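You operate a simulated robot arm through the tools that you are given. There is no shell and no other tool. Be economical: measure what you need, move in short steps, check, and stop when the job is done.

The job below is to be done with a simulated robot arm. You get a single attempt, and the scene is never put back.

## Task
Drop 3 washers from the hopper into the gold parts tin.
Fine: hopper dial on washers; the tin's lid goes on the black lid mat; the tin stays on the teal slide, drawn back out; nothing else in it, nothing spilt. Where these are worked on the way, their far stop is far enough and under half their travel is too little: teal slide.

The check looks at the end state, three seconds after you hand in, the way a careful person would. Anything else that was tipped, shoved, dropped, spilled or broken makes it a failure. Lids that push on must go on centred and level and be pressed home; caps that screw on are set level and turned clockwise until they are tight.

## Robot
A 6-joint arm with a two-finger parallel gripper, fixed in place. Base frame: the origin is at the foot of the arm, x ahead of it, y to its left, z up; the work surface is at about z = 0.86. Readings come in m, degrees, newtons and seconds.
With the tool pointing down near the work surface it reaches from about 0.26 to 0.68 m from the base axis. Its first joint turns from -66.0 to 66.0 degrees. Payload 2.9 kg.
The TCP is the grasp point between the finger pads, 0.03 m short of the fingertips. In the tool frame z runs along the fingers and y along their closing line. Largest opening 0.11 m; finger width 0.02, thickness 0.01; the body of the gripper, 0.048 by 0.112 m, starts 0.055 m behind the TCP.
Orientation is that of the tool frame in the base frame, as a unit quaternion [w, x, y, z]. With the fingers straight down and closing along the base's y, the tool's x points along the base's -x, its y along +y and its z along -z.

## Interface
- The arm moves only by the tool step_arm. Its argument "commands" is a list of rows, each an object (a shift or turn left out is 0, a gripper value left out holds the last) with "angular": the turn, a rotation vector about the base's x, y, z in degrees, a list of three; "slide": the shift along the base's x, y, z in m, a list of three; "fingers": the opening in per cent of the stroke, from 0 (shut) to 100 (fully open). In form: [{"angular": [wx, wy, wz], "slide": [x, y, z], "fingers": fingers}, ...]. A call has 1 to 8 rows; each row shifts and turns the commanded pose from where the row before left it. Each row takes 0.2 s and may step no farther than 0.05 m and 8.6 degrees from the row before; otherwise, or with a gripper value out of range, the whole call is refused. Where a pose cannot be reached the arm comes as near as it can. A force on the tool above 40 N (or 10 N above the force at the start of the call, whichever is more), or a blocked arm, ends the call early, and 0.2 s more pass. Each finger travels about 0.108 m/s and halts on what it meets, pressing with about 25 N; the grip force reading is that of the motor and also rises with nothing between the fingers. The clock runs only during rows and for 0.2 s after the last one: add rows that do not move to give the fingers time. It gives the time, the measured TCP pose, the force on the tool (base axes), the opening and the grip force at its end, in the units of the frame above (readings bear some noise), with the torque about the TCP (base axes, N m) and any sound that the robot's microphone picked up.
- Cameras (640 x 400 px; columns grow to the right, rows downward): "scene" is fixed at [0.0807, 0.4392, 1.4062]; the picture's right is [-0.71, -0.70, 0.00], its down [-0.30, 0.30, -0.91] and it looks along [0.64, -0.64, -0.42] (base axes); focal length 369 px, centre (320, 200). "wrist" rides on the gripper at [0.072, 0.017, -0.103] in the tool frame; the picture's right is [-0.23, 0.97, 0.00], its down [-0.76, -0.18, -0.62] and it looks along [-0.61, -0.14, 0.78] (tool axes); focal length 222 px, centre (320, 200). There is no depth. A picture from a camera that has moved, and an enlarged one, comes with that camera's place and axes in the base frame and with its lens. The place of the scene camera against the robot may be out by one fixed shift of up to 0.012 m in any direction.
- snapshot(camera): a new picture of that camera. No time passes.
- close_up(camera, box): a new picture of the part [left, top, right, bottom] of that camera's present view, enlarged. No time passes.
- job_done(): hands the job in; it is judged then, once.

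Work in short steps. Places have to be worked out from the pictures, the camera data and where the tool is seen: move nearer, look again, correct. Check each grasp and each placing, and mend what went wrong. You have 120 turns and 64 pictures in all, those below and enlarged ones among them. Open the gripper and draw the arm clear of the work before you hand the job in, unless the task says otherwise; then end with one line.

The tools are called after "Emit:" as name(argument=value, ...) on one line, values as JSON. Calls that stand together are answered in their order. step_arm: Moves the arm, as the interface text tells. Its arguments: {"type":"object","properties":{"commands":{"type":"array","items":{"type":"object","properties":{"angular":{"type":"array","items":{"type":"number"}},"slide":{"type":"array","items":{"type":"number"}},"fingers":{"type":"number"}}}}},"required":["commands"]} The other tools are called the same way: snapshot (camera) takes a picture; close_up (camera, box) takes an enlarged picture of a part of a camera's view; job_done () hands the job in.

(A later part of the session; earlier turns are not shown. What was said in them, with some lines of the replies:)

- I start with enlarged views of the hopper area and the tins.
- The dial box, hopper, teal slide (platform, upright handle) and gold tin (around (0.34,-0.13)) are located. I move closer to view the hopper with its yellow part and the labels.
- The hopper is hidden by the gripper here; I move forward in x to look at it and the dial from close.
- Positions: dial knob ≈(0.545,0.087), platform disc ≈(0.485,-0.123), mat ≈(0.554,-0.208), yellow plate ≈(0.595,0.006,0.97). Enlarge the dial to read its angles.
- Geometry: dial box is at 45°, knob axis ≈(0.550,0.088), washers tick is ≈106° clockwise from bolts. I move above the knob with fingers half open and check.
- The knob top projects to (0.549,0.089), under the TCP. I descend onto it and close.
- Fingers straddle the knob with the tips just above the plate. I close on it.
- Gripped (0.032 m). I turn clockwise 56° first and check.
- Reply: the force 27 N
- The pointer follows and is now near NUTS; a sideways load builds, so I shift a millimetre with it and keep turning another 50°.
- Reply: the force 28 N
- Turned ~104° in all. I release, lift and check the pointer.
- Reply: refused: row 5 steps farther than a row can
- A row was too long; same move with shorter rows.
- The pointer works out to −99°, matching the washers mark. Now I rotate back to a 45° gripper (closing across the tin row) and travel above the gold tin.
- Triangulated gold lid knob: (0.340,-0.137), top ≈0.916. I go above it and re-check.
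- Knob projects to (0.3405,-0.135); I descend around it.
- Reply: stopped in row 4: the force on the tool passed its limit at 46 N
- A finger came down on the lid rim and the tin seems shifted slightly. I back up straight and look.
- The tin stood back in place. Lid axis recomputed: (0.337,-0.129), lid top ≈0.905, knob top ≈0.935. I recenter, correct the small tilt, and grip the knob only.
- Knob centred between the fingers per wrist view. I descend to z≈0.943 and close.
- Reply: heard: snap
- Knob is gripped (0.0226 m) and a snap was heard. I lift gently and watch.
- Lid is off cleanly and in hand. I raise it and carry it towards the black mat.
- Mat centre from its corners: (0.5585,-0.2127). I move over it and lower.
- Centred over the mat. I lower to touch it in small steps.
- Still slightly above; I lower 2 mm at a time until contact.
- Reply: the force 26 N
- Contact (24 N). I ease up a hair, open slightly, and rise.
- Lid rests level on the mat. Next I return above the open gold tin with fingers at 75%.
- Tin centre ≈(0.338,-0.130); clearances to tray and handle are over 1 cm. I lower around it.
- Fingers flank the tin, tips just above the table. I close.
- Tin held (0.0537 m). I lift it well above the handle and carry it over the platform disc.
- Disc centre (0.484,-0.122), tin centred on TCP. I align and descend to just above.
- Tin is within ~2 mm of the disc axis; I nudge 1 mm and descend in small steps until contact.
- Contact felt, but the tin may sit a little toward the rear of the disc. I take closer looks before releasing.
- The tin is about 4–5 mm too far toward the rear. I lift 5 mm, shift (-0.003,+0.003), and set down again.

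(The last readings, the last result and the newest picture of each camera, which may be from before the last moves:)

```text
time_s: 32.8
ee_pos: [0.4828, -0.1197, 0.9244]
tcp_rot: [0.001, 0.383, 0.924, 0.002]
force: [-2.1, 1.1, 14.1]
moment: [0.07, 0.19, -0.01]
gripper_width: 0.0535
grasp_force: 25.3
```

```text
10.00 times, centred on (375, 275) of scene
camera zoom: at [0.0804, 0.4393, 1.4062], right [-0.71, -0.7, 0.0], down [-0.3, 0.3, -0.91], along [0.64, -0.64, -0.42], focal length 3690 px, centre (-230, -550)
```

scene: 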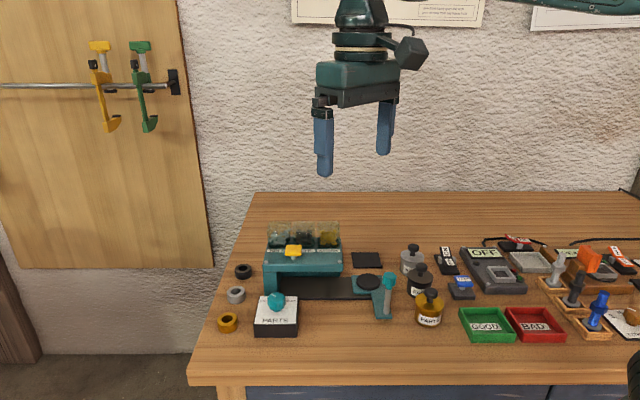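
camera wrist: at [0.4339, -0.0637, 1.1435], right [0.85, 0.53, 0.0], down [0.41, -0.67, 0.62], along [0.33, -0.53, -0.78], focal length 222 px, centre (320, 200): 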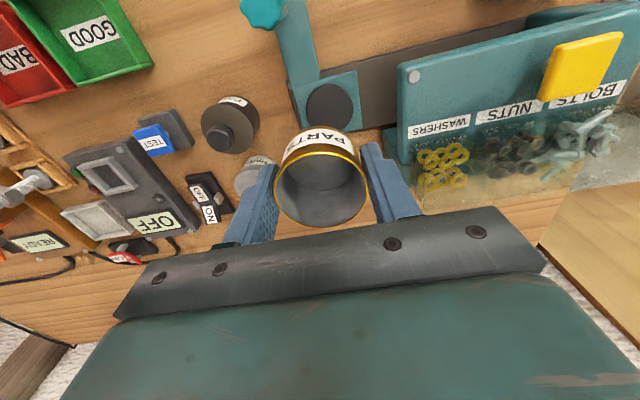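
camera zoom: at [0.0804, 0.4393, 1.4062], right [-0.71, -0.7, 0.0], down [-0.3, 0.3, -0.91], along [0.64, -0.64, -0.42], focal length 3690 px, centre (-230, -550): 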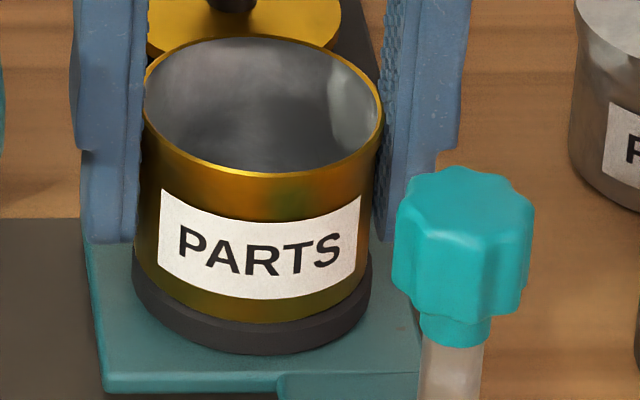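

Now well centred. I release and rise straight up.

Emit:
step_arm(commands=[{"slide": [0, 0, 0.001], "fingers": 70}, {"fingers": 70}, {"slide": [0, 0, 0.03]}, {"slide": [0, 0, 0.05]}, {"slide": [0, 0, 0.04]}, {"slide": [0, 0, 0]}])

Emit:
snapshot(camera="wrist")

Emit:
close_up(camera="scene", box=[240, 200, 420, 335])

```text
time_s: 34.2
ee_pos: [0.4815, -0.1198, 1.0472]
tcp_rot: [0.0, 0.383, 0.924, 0.001]
force: [-0.6, 0.1, 0.4]
moment: [-0.01, -0.01, 0.01]
gripper_width: 0.0768
grasp_force: 0.0
```

```text
21 pictures are left
camera wrist: at [0.4417, -0.0561, 1.1504], right [0.85, 0.53, 0.0], down [0.41, -0.67, 0.62], along [0.33, -0.53, -0.78], focal length 222 px, centre (320, 200)
```

wrist: 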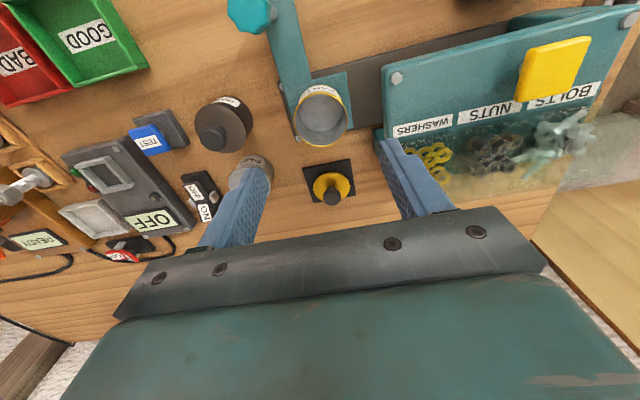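

```text
2.96 times, centred on (330, 268) of scene
camera zoom: at [0.0807, 0.4392, 1.4062], right [-0.71, -0.7, 0.0], down [-0.3, 0.3, -0.91], along [0.64, -0.64, -0.42], focal length 1093 px, centre (290, 0)
```

zoom: 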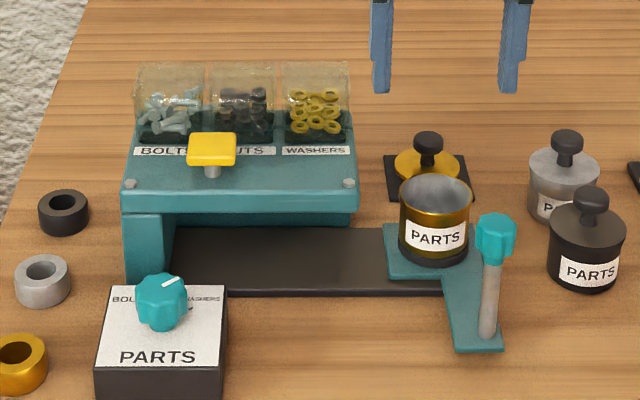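

Tin stands centred on the disc, nothing else disturbed. Now to the slide handle at (0.402,-0.0745).

Emit:
step_arm(commands=[{"slide": [-0.04, 0.0225, 0.01]}, {"slide": [-0.0395, 0.0228, 0]}, {"slide": [0, 0, -0.03]}, {"slide": [0, 0, 0]}])

Emit:
snapshot(camera="wrist")

```text
time_s: 35.2
ee_pos: [0.4015, -0.0739, 1.0247]
tcp_rot: [0.0, 0.383, 0.924, 0.001]
force: [-0.3, 0.4, 0.3]
moment: [-0.02, -0.03, 0.0]
gripper_width: 0.0769
grasp_force: 0.1
```

```text
19 pictures are left
camera wrist: at [0.3619, -0.0105, 1.1288], right [0.85, 0.53, 0.0], down [0.41, -0.67, 0.62], along [0.33, -0.53, -0.78], focal length 222 px, centre (320, 200)
```

wrist: 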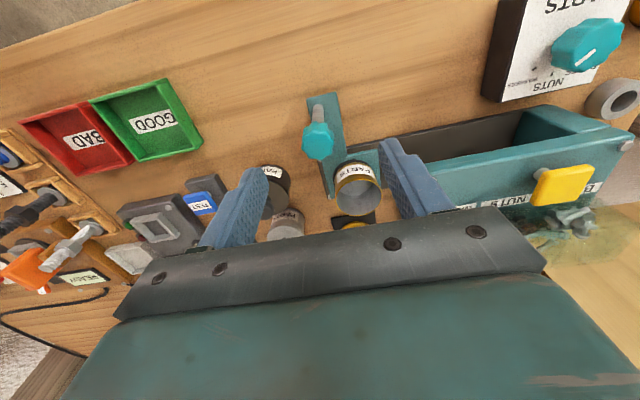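

Handle knob lies under the TCP. I descend and grip it.

Emit:
step_arm(commands=[{"slide": [-0.0008, 0, -0.03]}, {"slide": [0, 0, -0.03]}, {"fingers": 15}, {"fingers": 15}, {"fingers": 15}, {"fingers": 15}])

Emit:
close_up(camera="scene", box=[330, 230, 450, 330])

```text
time_s: 36.6
ee_pos: [0.4013, -0.0734, 0.966]
tcp_rot: [0.0, 0.382, 0.924, 0.0]
force: [0.0, -1.8, -5.4]
moment: [-0.47, -0.51, -0.04]
gripper_width: 0.0242
grasp_force: 44.8
```

```text
4.00 times, centred on (390, 280) of scene
camera zoom: at [0.0807, 0.4392, 1.4062], right [-0.71, -0.7, 0.0], down [-0.3, 0.3, -0.91], along [0.64, -0.64, -0.42], focal length 1476 px, centre (40, -120)
```

zoom: 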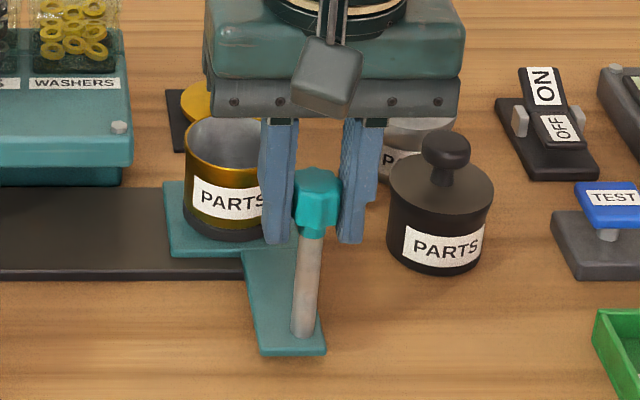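

Handle gripped. I push the slide gently along the track (+x,+y diagonal), watching the load.

Emit:
step_arm(commands=[{"slide": [0.005, 0.005, 0]}, {"slide": [0.008, 0.008, 0]}, {"slide": [0.009, 0.009, 0]}, {"slide": [0.009, 0.009, 0]}, {"slide": [0.009, 0.009, 0]}, {"slide": [0.009, 0.009, 0]}, {"slide": [0.005, 0.005, 0]}])

Emit:
close_up(camera="scene", box=[240, 210, 420, 335])

```text
time_s: 38.2
ee_pos: [0.4558, -0.0197, 0.9657]
tcp_rot: [-0.002, 0.382, 0.924, 0.001]
force: [-2.6, 1.6, -14.2]
moment: [-0.13, -0.03, -0.14]
gripper_width: 0.0244
grasp_force: 45.4
```

```text
3.20 times, centred on (330, 272) of scene
camera zoom: at [0.0808, 0.4393, 1.4061], right [-0.71, -0.7, 0.0], down [-0.3, 0.3, -0.91], along [0.64, -0.64, -0.42], focal length 1181 px, centre (288, -32)
```

zoom: 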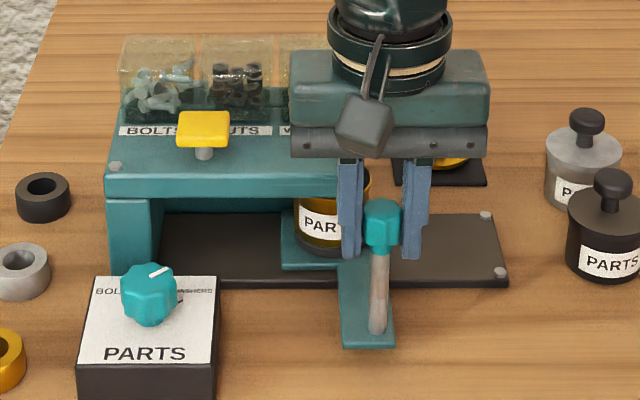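

Slide moves smoothly, tin entering under the hopper. I keep pushing until it stops.

Emit:
step_arm(commands=[{"slide": [0.007, 0.007, 0]}, {"slide": [0.008, 0.008, 0]}, {"slide": [0.008, 0.008, 0]}, {"slide": [0.007, 0.007, 0]}, {"slide": [0.006, 0.006, 0]}, {"slide": [0.006, 0.006, 0]}])

Emit:
close_up(camera="scene", box=[240, 210, 420, 335])

```text
time_s: 39.4
ee_pos: [0.4831, 0.0075, 0.9658]
tcp_rot: [-0.006, 0.39, 0.921, -0.006]
force: [-8.9, -4.5, 7.5]
moment: [-0.24, -0.09, -0.07]
gripper_width: 0.0244
grasp_force: 45.5
stopped in row 5: the force on the tool passed its limit at 49 N (the readings are from after the stop); the commanded pose is now the measured one
```

```text
3.20 times, centred on (330, 272) of scene
camera zoom: at [0.0803, 0.4391, 1.4062], right [-0.71, -0.7, 0.0], down [-0.3, 0.3, -0.91], along [0.64, -0.64, -0.42], focal length 1181 px, centre (288, -32)
```

zoom: 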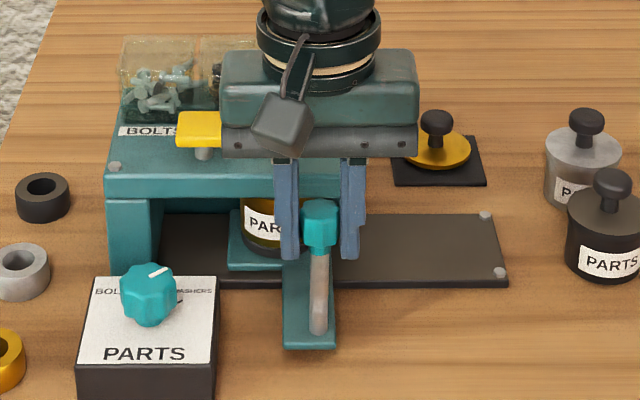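

It stopped after ~0.115 m of travel. I check whether this is the true end with small further pushes.

Emit:
step_arm(commands=[{"slide": [0.002, 0.002, 0]}, {"slide": [0.002, 0.002, 0]}, {"slide": [0.001, 0.001, 0]}])

Emit:
snapshot(camera="wrist")

```text
time_s: 39.9
ee_pos: [0.4812, 0.0077, 0.9648]
tcp_rot: [-0.01, 0.394, 0.919, -0.01]
force: [-7.8, -3.7, 7.2]
moment: [-0.14, -0.07, -0.02]
gripper_width: 0.0247
grasp_force: 45.1
stopped in row 2: the force on the tool passed its limit at 43 N (the readings are from after the stop); the commanded pose is now the measured one
```

```text
15 pictures are left
camera wrist: at [0.4465, 0.0719, 1.069], right [0.86, 0.51, -0.03], down [0.41, -0.67, 0.62], along [0.3, -0.54, -0.78], focal length 222 px, centre (320, 200)
```

wrist: 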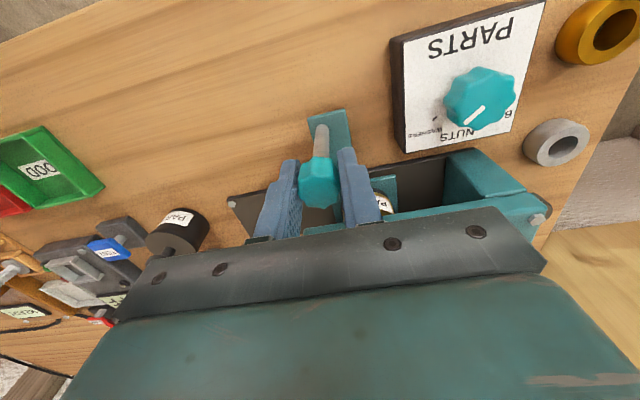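

Both pushes hit something solid at the same place. I release the grip, straighten the tool, and push again with just the rear finger to rule out binding.

Emit:
step_arm(commands=[{"fingers": 45}, {"fingers": 45, "angular": [0.62, -1.5, 1.41]}, {"slide": [0.004, 0.004, 0]}, {"slide": [0.003, 0.003, 0]}, {"slide": [0.002, 0.002, 0]}, {"slide": [0.002, 0.002, 0]}, {"slide": [0.002, 0.002, 0]}, {"slide": [0.002, 0.002, 0]}])

Emit:
close_up(camera="scene", box=[240, 210, 420, 335])

```text
time_s: 41.7
ee_pos: [0.4947, 0.0199, 0.9643]
tcp_rot: [-0.002, 0.383, 0.924, -0.002]
force: [-19.0, -21.3, 5.4]
moment: [-0.29, 0.39, 0.1]
gripper_width: 0.0637
grasp_force: 14.2
```

```text
3.20 times, centred on (330, 272) of scene
camera zoom: at [0.0801, 0.4387, 1.4064], right [-0.71, -0.7, 0.0], down [-0.3, 0.3, -0.91], along [0.64, -0.64, -0.42], focal length 1181 px, centre (288, -32)
```

zoom: 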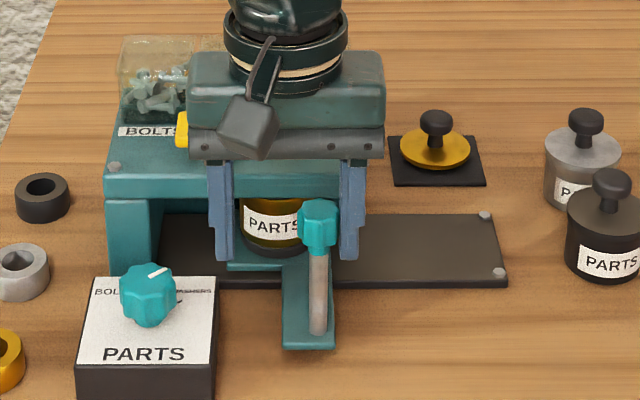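

A 29 N push doesn't move it: that's the far stop, tin under the hopper. I back off, raise, and go above the yellow plate with fingers shut.

Emit:
step_arm(commands=[{"slide": [-0.012, -0.012, 0], "fingers": 50}, {"slide": [0, 0, 0.04]}, {"slide": [0, 0, 0.05]}, {"slide": [0.03, 0, 0.02], "fingers": 0}, {"slide": [0.04, -0.005, 0]}, {"slide": [0.03, 0, 0]}, {"slide": [0, 0, 0]}])

Emit:
snapshot(camera="wrist")

```text
time_s: 43.3
ee_pos: [0.5855, 0.0059, 1.075]
tcp_rot: [0.001, 0.382, 0.924, 0.0]
force: [0.4, -0.2, -0.1]
moment: [0.0, 0.02, -0.01]
gripper_width: 0.0
grasp_force: 24.4
```

```text
13 pictures are left
camera wrist: at [0.5454, 0.0686, 1.1784], right [0.85, 0.53, 0.0], down [0.41, -0.66, 0.62], along [0.33, -0.53, -0.78], focal length 222 px, centre (320, 200)
```

wrist: 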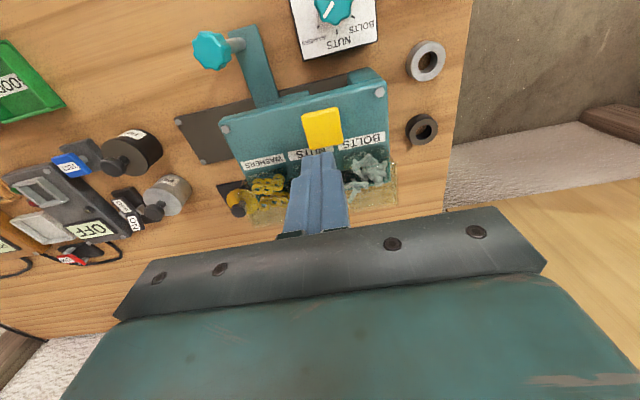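

Yellow plate centre ≈(0.589,0.004), top ≈0.975. I align and approach to just above it.

Emit:
step_arm(commands=[{"slide": [0.0035, -0.002, -0.03]}, {"slide": [0, 0, -0.03]}, {"slide": [0, 0, -0.005]}, {"slide": [0, 0, 0]}])

Emit:
close_up(camera="scene", box=[250, 200, 350, 290])

```text
time_s: 44.3
ee_pos: [0.5888, 0.004, 1.0104]
tcp_rot: [0.0, 0.381, 0.925, 0.001]
force: [0.7, 0.1, 0.9]
moment: [0.01, -0.01, 0.01]
gripper_width: 0.0001
grasp_force: 24.9
```

```text
4.44 times, centred on (300, 245) of scene
camera zoom: at [0.0807, 0.4392, 1.4062], right [-0.71, -0.7, 0.0], down [-0.3, 0.3, -0.91], along [0.64, -0.64, -0.42], focal length 1640 px, centre (409, 0)
```

zoom: 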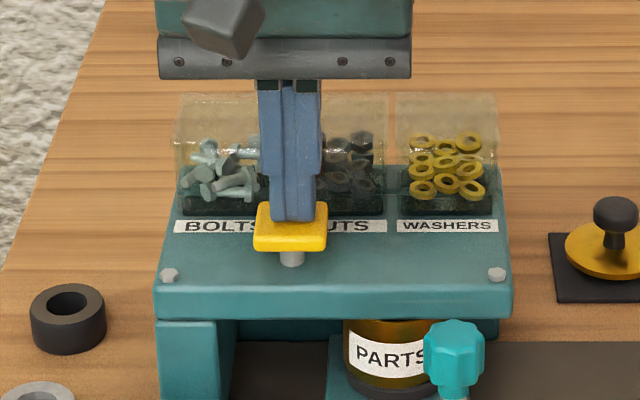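

Tips are right over the plate. I press down in small steps, listening.

Emit:
step_arm(commands=[{"slide": [0, 0, -0.003]}, {"slide": [0, 0, -0.003]}, {"slide": [0, 0, -0.003]}, {"slide": [0, 0, 0]}])

```text
time_s: 45.3
ee_pos: [0.5893, 0.0044, 0.9999]
tcp_rot: [0.0, 0.381, 0.925, 0.0]
force: [-0.3, 1.0, 1.7]
moment: [0.01, 0.01, 0.0]
gripper_width: 0.0001
grasp_force: 24.5
heard: click
```

A click. I release upward and check what was dispensed.

Emit:
step_arm(commands=[{"slide": [0, 0, 0.006]}, {"slide": [0, 0, 0.006]}, {"slide": [0, 0, 0]}])

Emit:
close_up(camera="scene", box=[270, 210, 390, 320])

```text
time_s: 46.1
ee_pos: [0.5893, 0.0027, 1.0118]
tcp_rot: [0.0, 0.382, 0.924, 0.001]
force: [-0.1, 0.6, -0.1]
moment: [0.0, -0.03, -0.01]
gripper_width: 0.0002
grasp_force: 25.4
```

```text
3.64 times, centred on (330, 265) of scene
camera zoom: at [0.0807, 0.4392, 1.4062], right [-0.71, -0.7, 0.0], down [-0.3, 0.3, -0.91], along [0.64, -0.64, -0.42], focal length 1342 px, centre (284, -36)
```

zoom: 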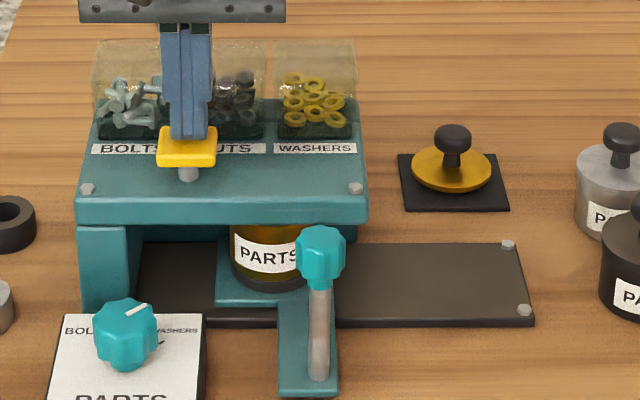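

No spill visible. I count the washers in the bin closely.

Emit:
close_up(camera="scene", box=[338, 218, 370, 254])

```text
11.11 times, centred on (354, 236) of scene
camera zoom: at [0.0807, 0.4392, 1.4062], right [-0.71, -0.7, 0.0], down [-0.3, 0.3, -0.91], along [0.64, -0.64, -0.42], focal length 4099 px, centre (-58, -200)
```

zoom: 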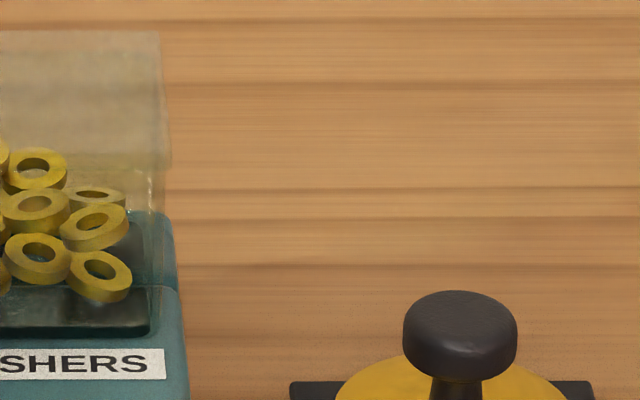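

Comparing with the earlier view, the bin went from 9 visible washers to 8 (top-right one gone): one washer per click. I press a second time.

Emit:
step_arm(commands=[{"slide": [0, 0, -0.006]}, {"slide": [0, 0, -0.003]}, {"slide": [0, 0, -0.003]}, {"slide": [0, 0, 0]}, {"slide": [0, 0, 0.006]}, {"slide": [0, 0, 0.006]}, {"slide": [0, 0, 0]}])

Emit:
close_up(camera="scene", box=[300, 210, 360, 260])

```text
time_s: 47.7
ee_pos: [0.5896, 0.0036, 1.0126]
tcp_rot: [0.0, 0.381, 0.925, 0.001]
force: [0.5, -0.5, 0.7]
moment: [0.02, -0.01, -0.03]
gripper_width: 0.0
grasp_force: 24.9
heard: click
```

```text
8.00 times, centred on (330, 235) of scene
camera zoom: at [0.0807, 0.4392, 1.4062], right [-0.71, -0.7, 0.0], down [-0.3, 0.3, -0.91], along [0.64, -0.64, -0.42], focal length 2952 px, centre (240, -80)
```

zoom: 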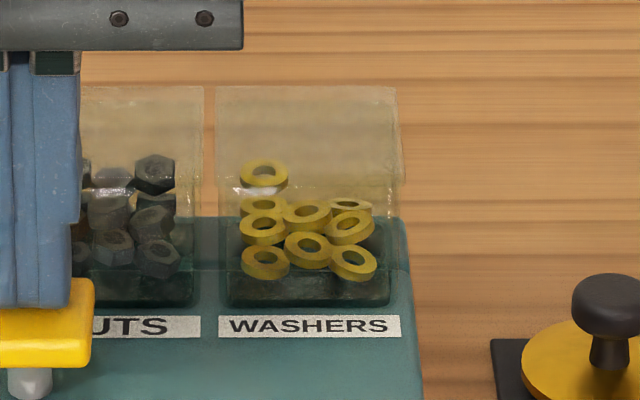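

Again exactly one washer (the top middle) is gone. Third press.

Emit:
step_arm(commands=[{"slide": [0, 0, -0.006]}, {"slide": [0, 0, -0.003]}, {"slide": [0, 0, -0.003]}, {"slide": [0, 0, 0]}, {"slide": [0, 0, 0.006]}, {"slide": [0, 0, 0.006]}, {"slide": [0, 0, 0]}])

Emit:
close_up(camera="scene", box=[300, 210, 360, 260])

```text
time_s: 49.3
ee_pos: [0.5897, 0.0033, 1.0126]
tcp_rot: [0.001, 0.382, 0.924, 0.001]
force: [0.1, -0.4, 0.2]
moment: [0.01, -0.01, -0.03]
gripper_width: 0.0
grasp_force: 24.8
heard: click
```

```text
8.00 times, centred on (330, 235) of scene
camera zoom: at [0.0807, 0.4392, 1.4062], right [-0.71, -0.7, 0.0], down [-0.3, 0.3, -0.91], along [0.64, -0.64, -0.42], focal length 2952 px, centre (240, -80)
```

zoom: 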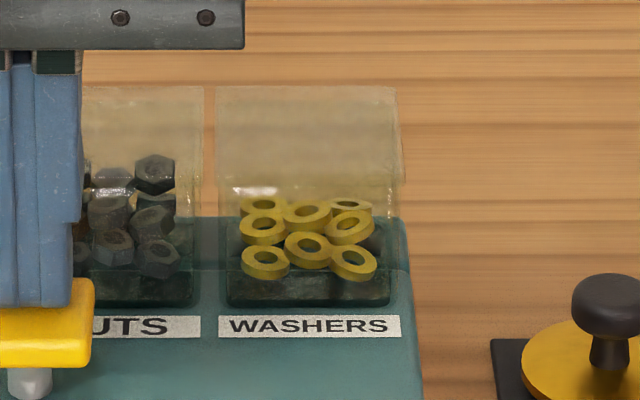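

Three washers have gone from the bin. I return to the handle, now at ≈(0.483,0.0075).

Emit:
step_arm(commands=[{"slide": [0, 0, 0.04]}, {"slide": [-0.03, 0.001, 0.02]}, {"slide": [-0.04, 0.002, 0], "fingers": 60}, {"slide": [-0.0367, 0.001, 0]}, {"slide": [0, 0, -0.035]}, {"slide": [0, 0, 0]}])

Emit:
snapshot(camera="wrist")

```text
time_s: 50.7
ee_pos: [0.4816, 0.0069, 1.0372]
tcp_rot: [0.001, 0.381, 0.925, 0.001]
force: [0.4, 0.0, -0.9]
moment: [0.02, 0.02, -0.02]
gripper_width: 0.066
grasp_force: 0.0
```

```text
7 pictures are left
camera wrist: at [0.4417, 0.07, 1.1411], right [0.85, 0.53, 0.0], down [0.41, -0.66, 0.62], along [0.33, -0.53, -0.78], focal length 222 px, centre (320, 200)
```

wrist: 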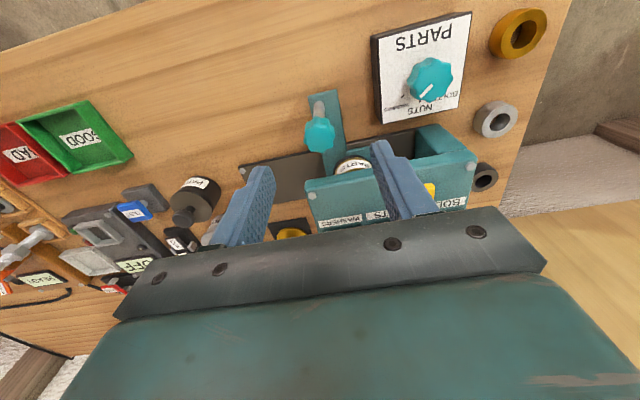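

Handle knob lies centred under the fingers. I descend and grip.

Emit:
step_arm(commands=[{"slide": [0.0005, 0.0005, -0.04]}, {"slide": [0, 0, -0.031]}, {"fingers": 15}, {"fingers": 15}, {"fingers": 15}, {"fingers": 15}])

```text
time_s: 52.1
ee_pos: [0.4815, 0.0084, 0.9669]
tcp_rot: [-0.001, 0.383, 0.924, -0.001]
force: [-17.2, -18.1, 3.9]
moment: [-0.43, 0.03, -0.01]
gripper_width: 0.0241
grasp_force: 44.6
```

Gripped. I pull the slide back out gently.

Emit:
step_arm(commands=[{"slide": [-0.004, -0.004, 0]}, {"slide": [-0.007, -0.007, 0]}, {"slide": [-0.009, -0.009, 0]}, {"slide": [-0.009, -0.009, 0]}, {"slide": [-0.009, -0.009, 0]}, {"slide": [-0.009, -0.009, 0]}, {"slide": [-0.008, -0.008, 0]}, {"slide": [-0.006, -0.006, 0]}])

```text
time_s: 53.9
ee_pos: [0.4231, -0.0533, 0.9676]
tcp_rot: [0.001, 0.382, 0.924, 0.002]
force: [0.0, 1.2, 7.0]
moment: [0.25, 0.27, 0.04]
gripper_width: 0.0243
grasp_force: 44.8
```

Moving freely; the remaining ~0.03 m in small steps until the out stop.

Emit:
step_arm(commands=[{"slide": [-0.006, -0.006, 0]}, {"slide": [-0.006, -0.006, 0]}, {"slide": [-0.004, -0.004, 0]}, {"slide": [-0.003, -0.003, 0]}, {"slide": [-0.002, -0.002, 0]}, {"slide": [-0.002, -0.002, 0]}])

Emit:
close_up(camera="scene", box=[240, 210, 420, 335])

```text
time_s: 55.3
ee_pos: [0.4007, -0.075, 0.9673]
tcp_rot: [0.002, 0.38, 0.925, 0.002]
force: [11.2, 4.5, 8.5]
moment: [0.36, 0.26, -0.26]
gripper_width: 0.0244
grasp_force: 45.4
```

```text
3.20 times, centred on (330, 272) of scene
camera zoom: at [0.0809, 0.4394, 1.4061], right [-0.71, -0.7, 0.0], down [-0.3, 0.3, -0.91], along [0.64, -0.64, -0.42], focal length 1181 px, centre (288, -32)
```

zoom: 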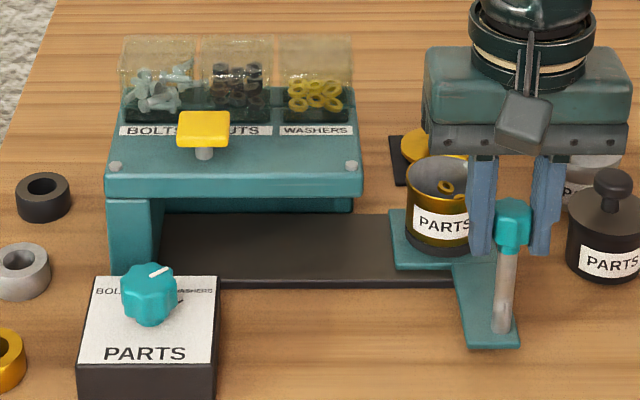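

The slide is at its out stop and washers show in the tin. I release the handle, rise, back off toward the arm, and look into the tin.

Emit:
step_arm(commands=[{"slide": [0.001, 0.001, 0], "fingers": 50}, {"fingers": 50}, {"slide": [0, 0, 0.045]}, {"slide": [0, 0, 0.045]}, {"slide": [0.03, -0.02, 0.03]}, {"slide": [0.03, -0.02, 0.02]}, {"slide": [0, 0, 0]}])

Emit:
close_up(camera="wrist", box=[260, 60, 420, 190])

Emit:
snapshot(camera="scene")

```text
time_s: 56.9
ee_pos: [0.4595, -0.1143, 1.1082]
tcp_rot: [0.001, 0.382, 0.924, 0.001]
force: [-0.7, 1.1, -0.1]
moment: [-0.01, 0.0, -0.02]
gripper_width: 0.0549
grasp_force: 0.0
```

```text
3.08 times, centred on (340, 125) of wrist
camera zoom: at [0.4194, -0.0517, 1.2122], right [0.85, 0.53, 0.0], down [0.41, -0.66, 0.62], along [0.33, -0.53, -0.78], focal length 684 px, centre (258, 431)
```

zoom: 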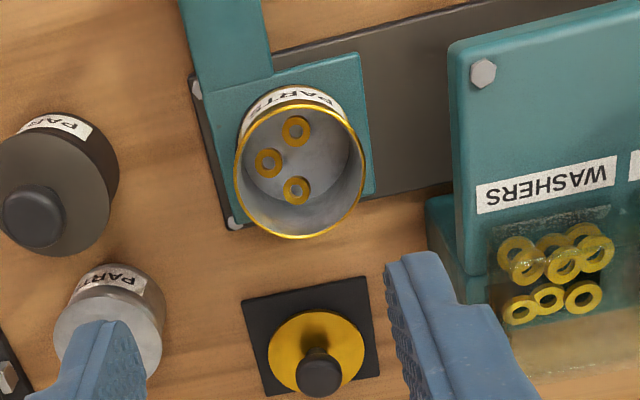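

```text
4 pictures are left
```

scene: 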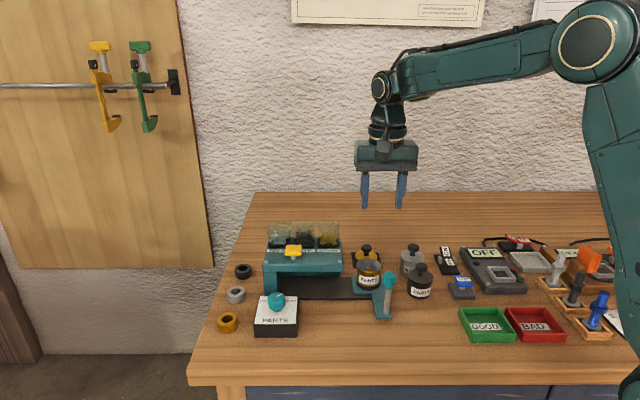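

Exactly three washers lie in the gold tin, the slide is out, the lid is on the mat, and nothing is spilt. I open the gripper and draw the arm clear.

Emit:
step_arm(commands=[{"slide": [0, 0, 0.045], "fingers": 100}, {"slide": [-0.02, 0.02, 0.04]}, {"slide": [-0.03, 0.03, 0.02]}, {"slide": [0, 0, 0]}])

```text
time_s: 57.9
ee_pos: [0.4079, -0.0648, 1.2129]
tcp_rot: [0.0, 0.381, 0.924, 0.001]
force: [0.2, -0.7, 0.3]
moment: [-0.01, -0.01, 0.02]
gripper_width: 0.11
grasp_force: 0.1
```

The arm is clear and the gripper open, so I hand in.

Emit:
job_done()

```text
The job is handed in.
```

The gold parts tin holds exactly three washers and stands on the teal slide, drawn back out; its lid is on the black mat, the hopper dial is on washers, and nothing was spilt.
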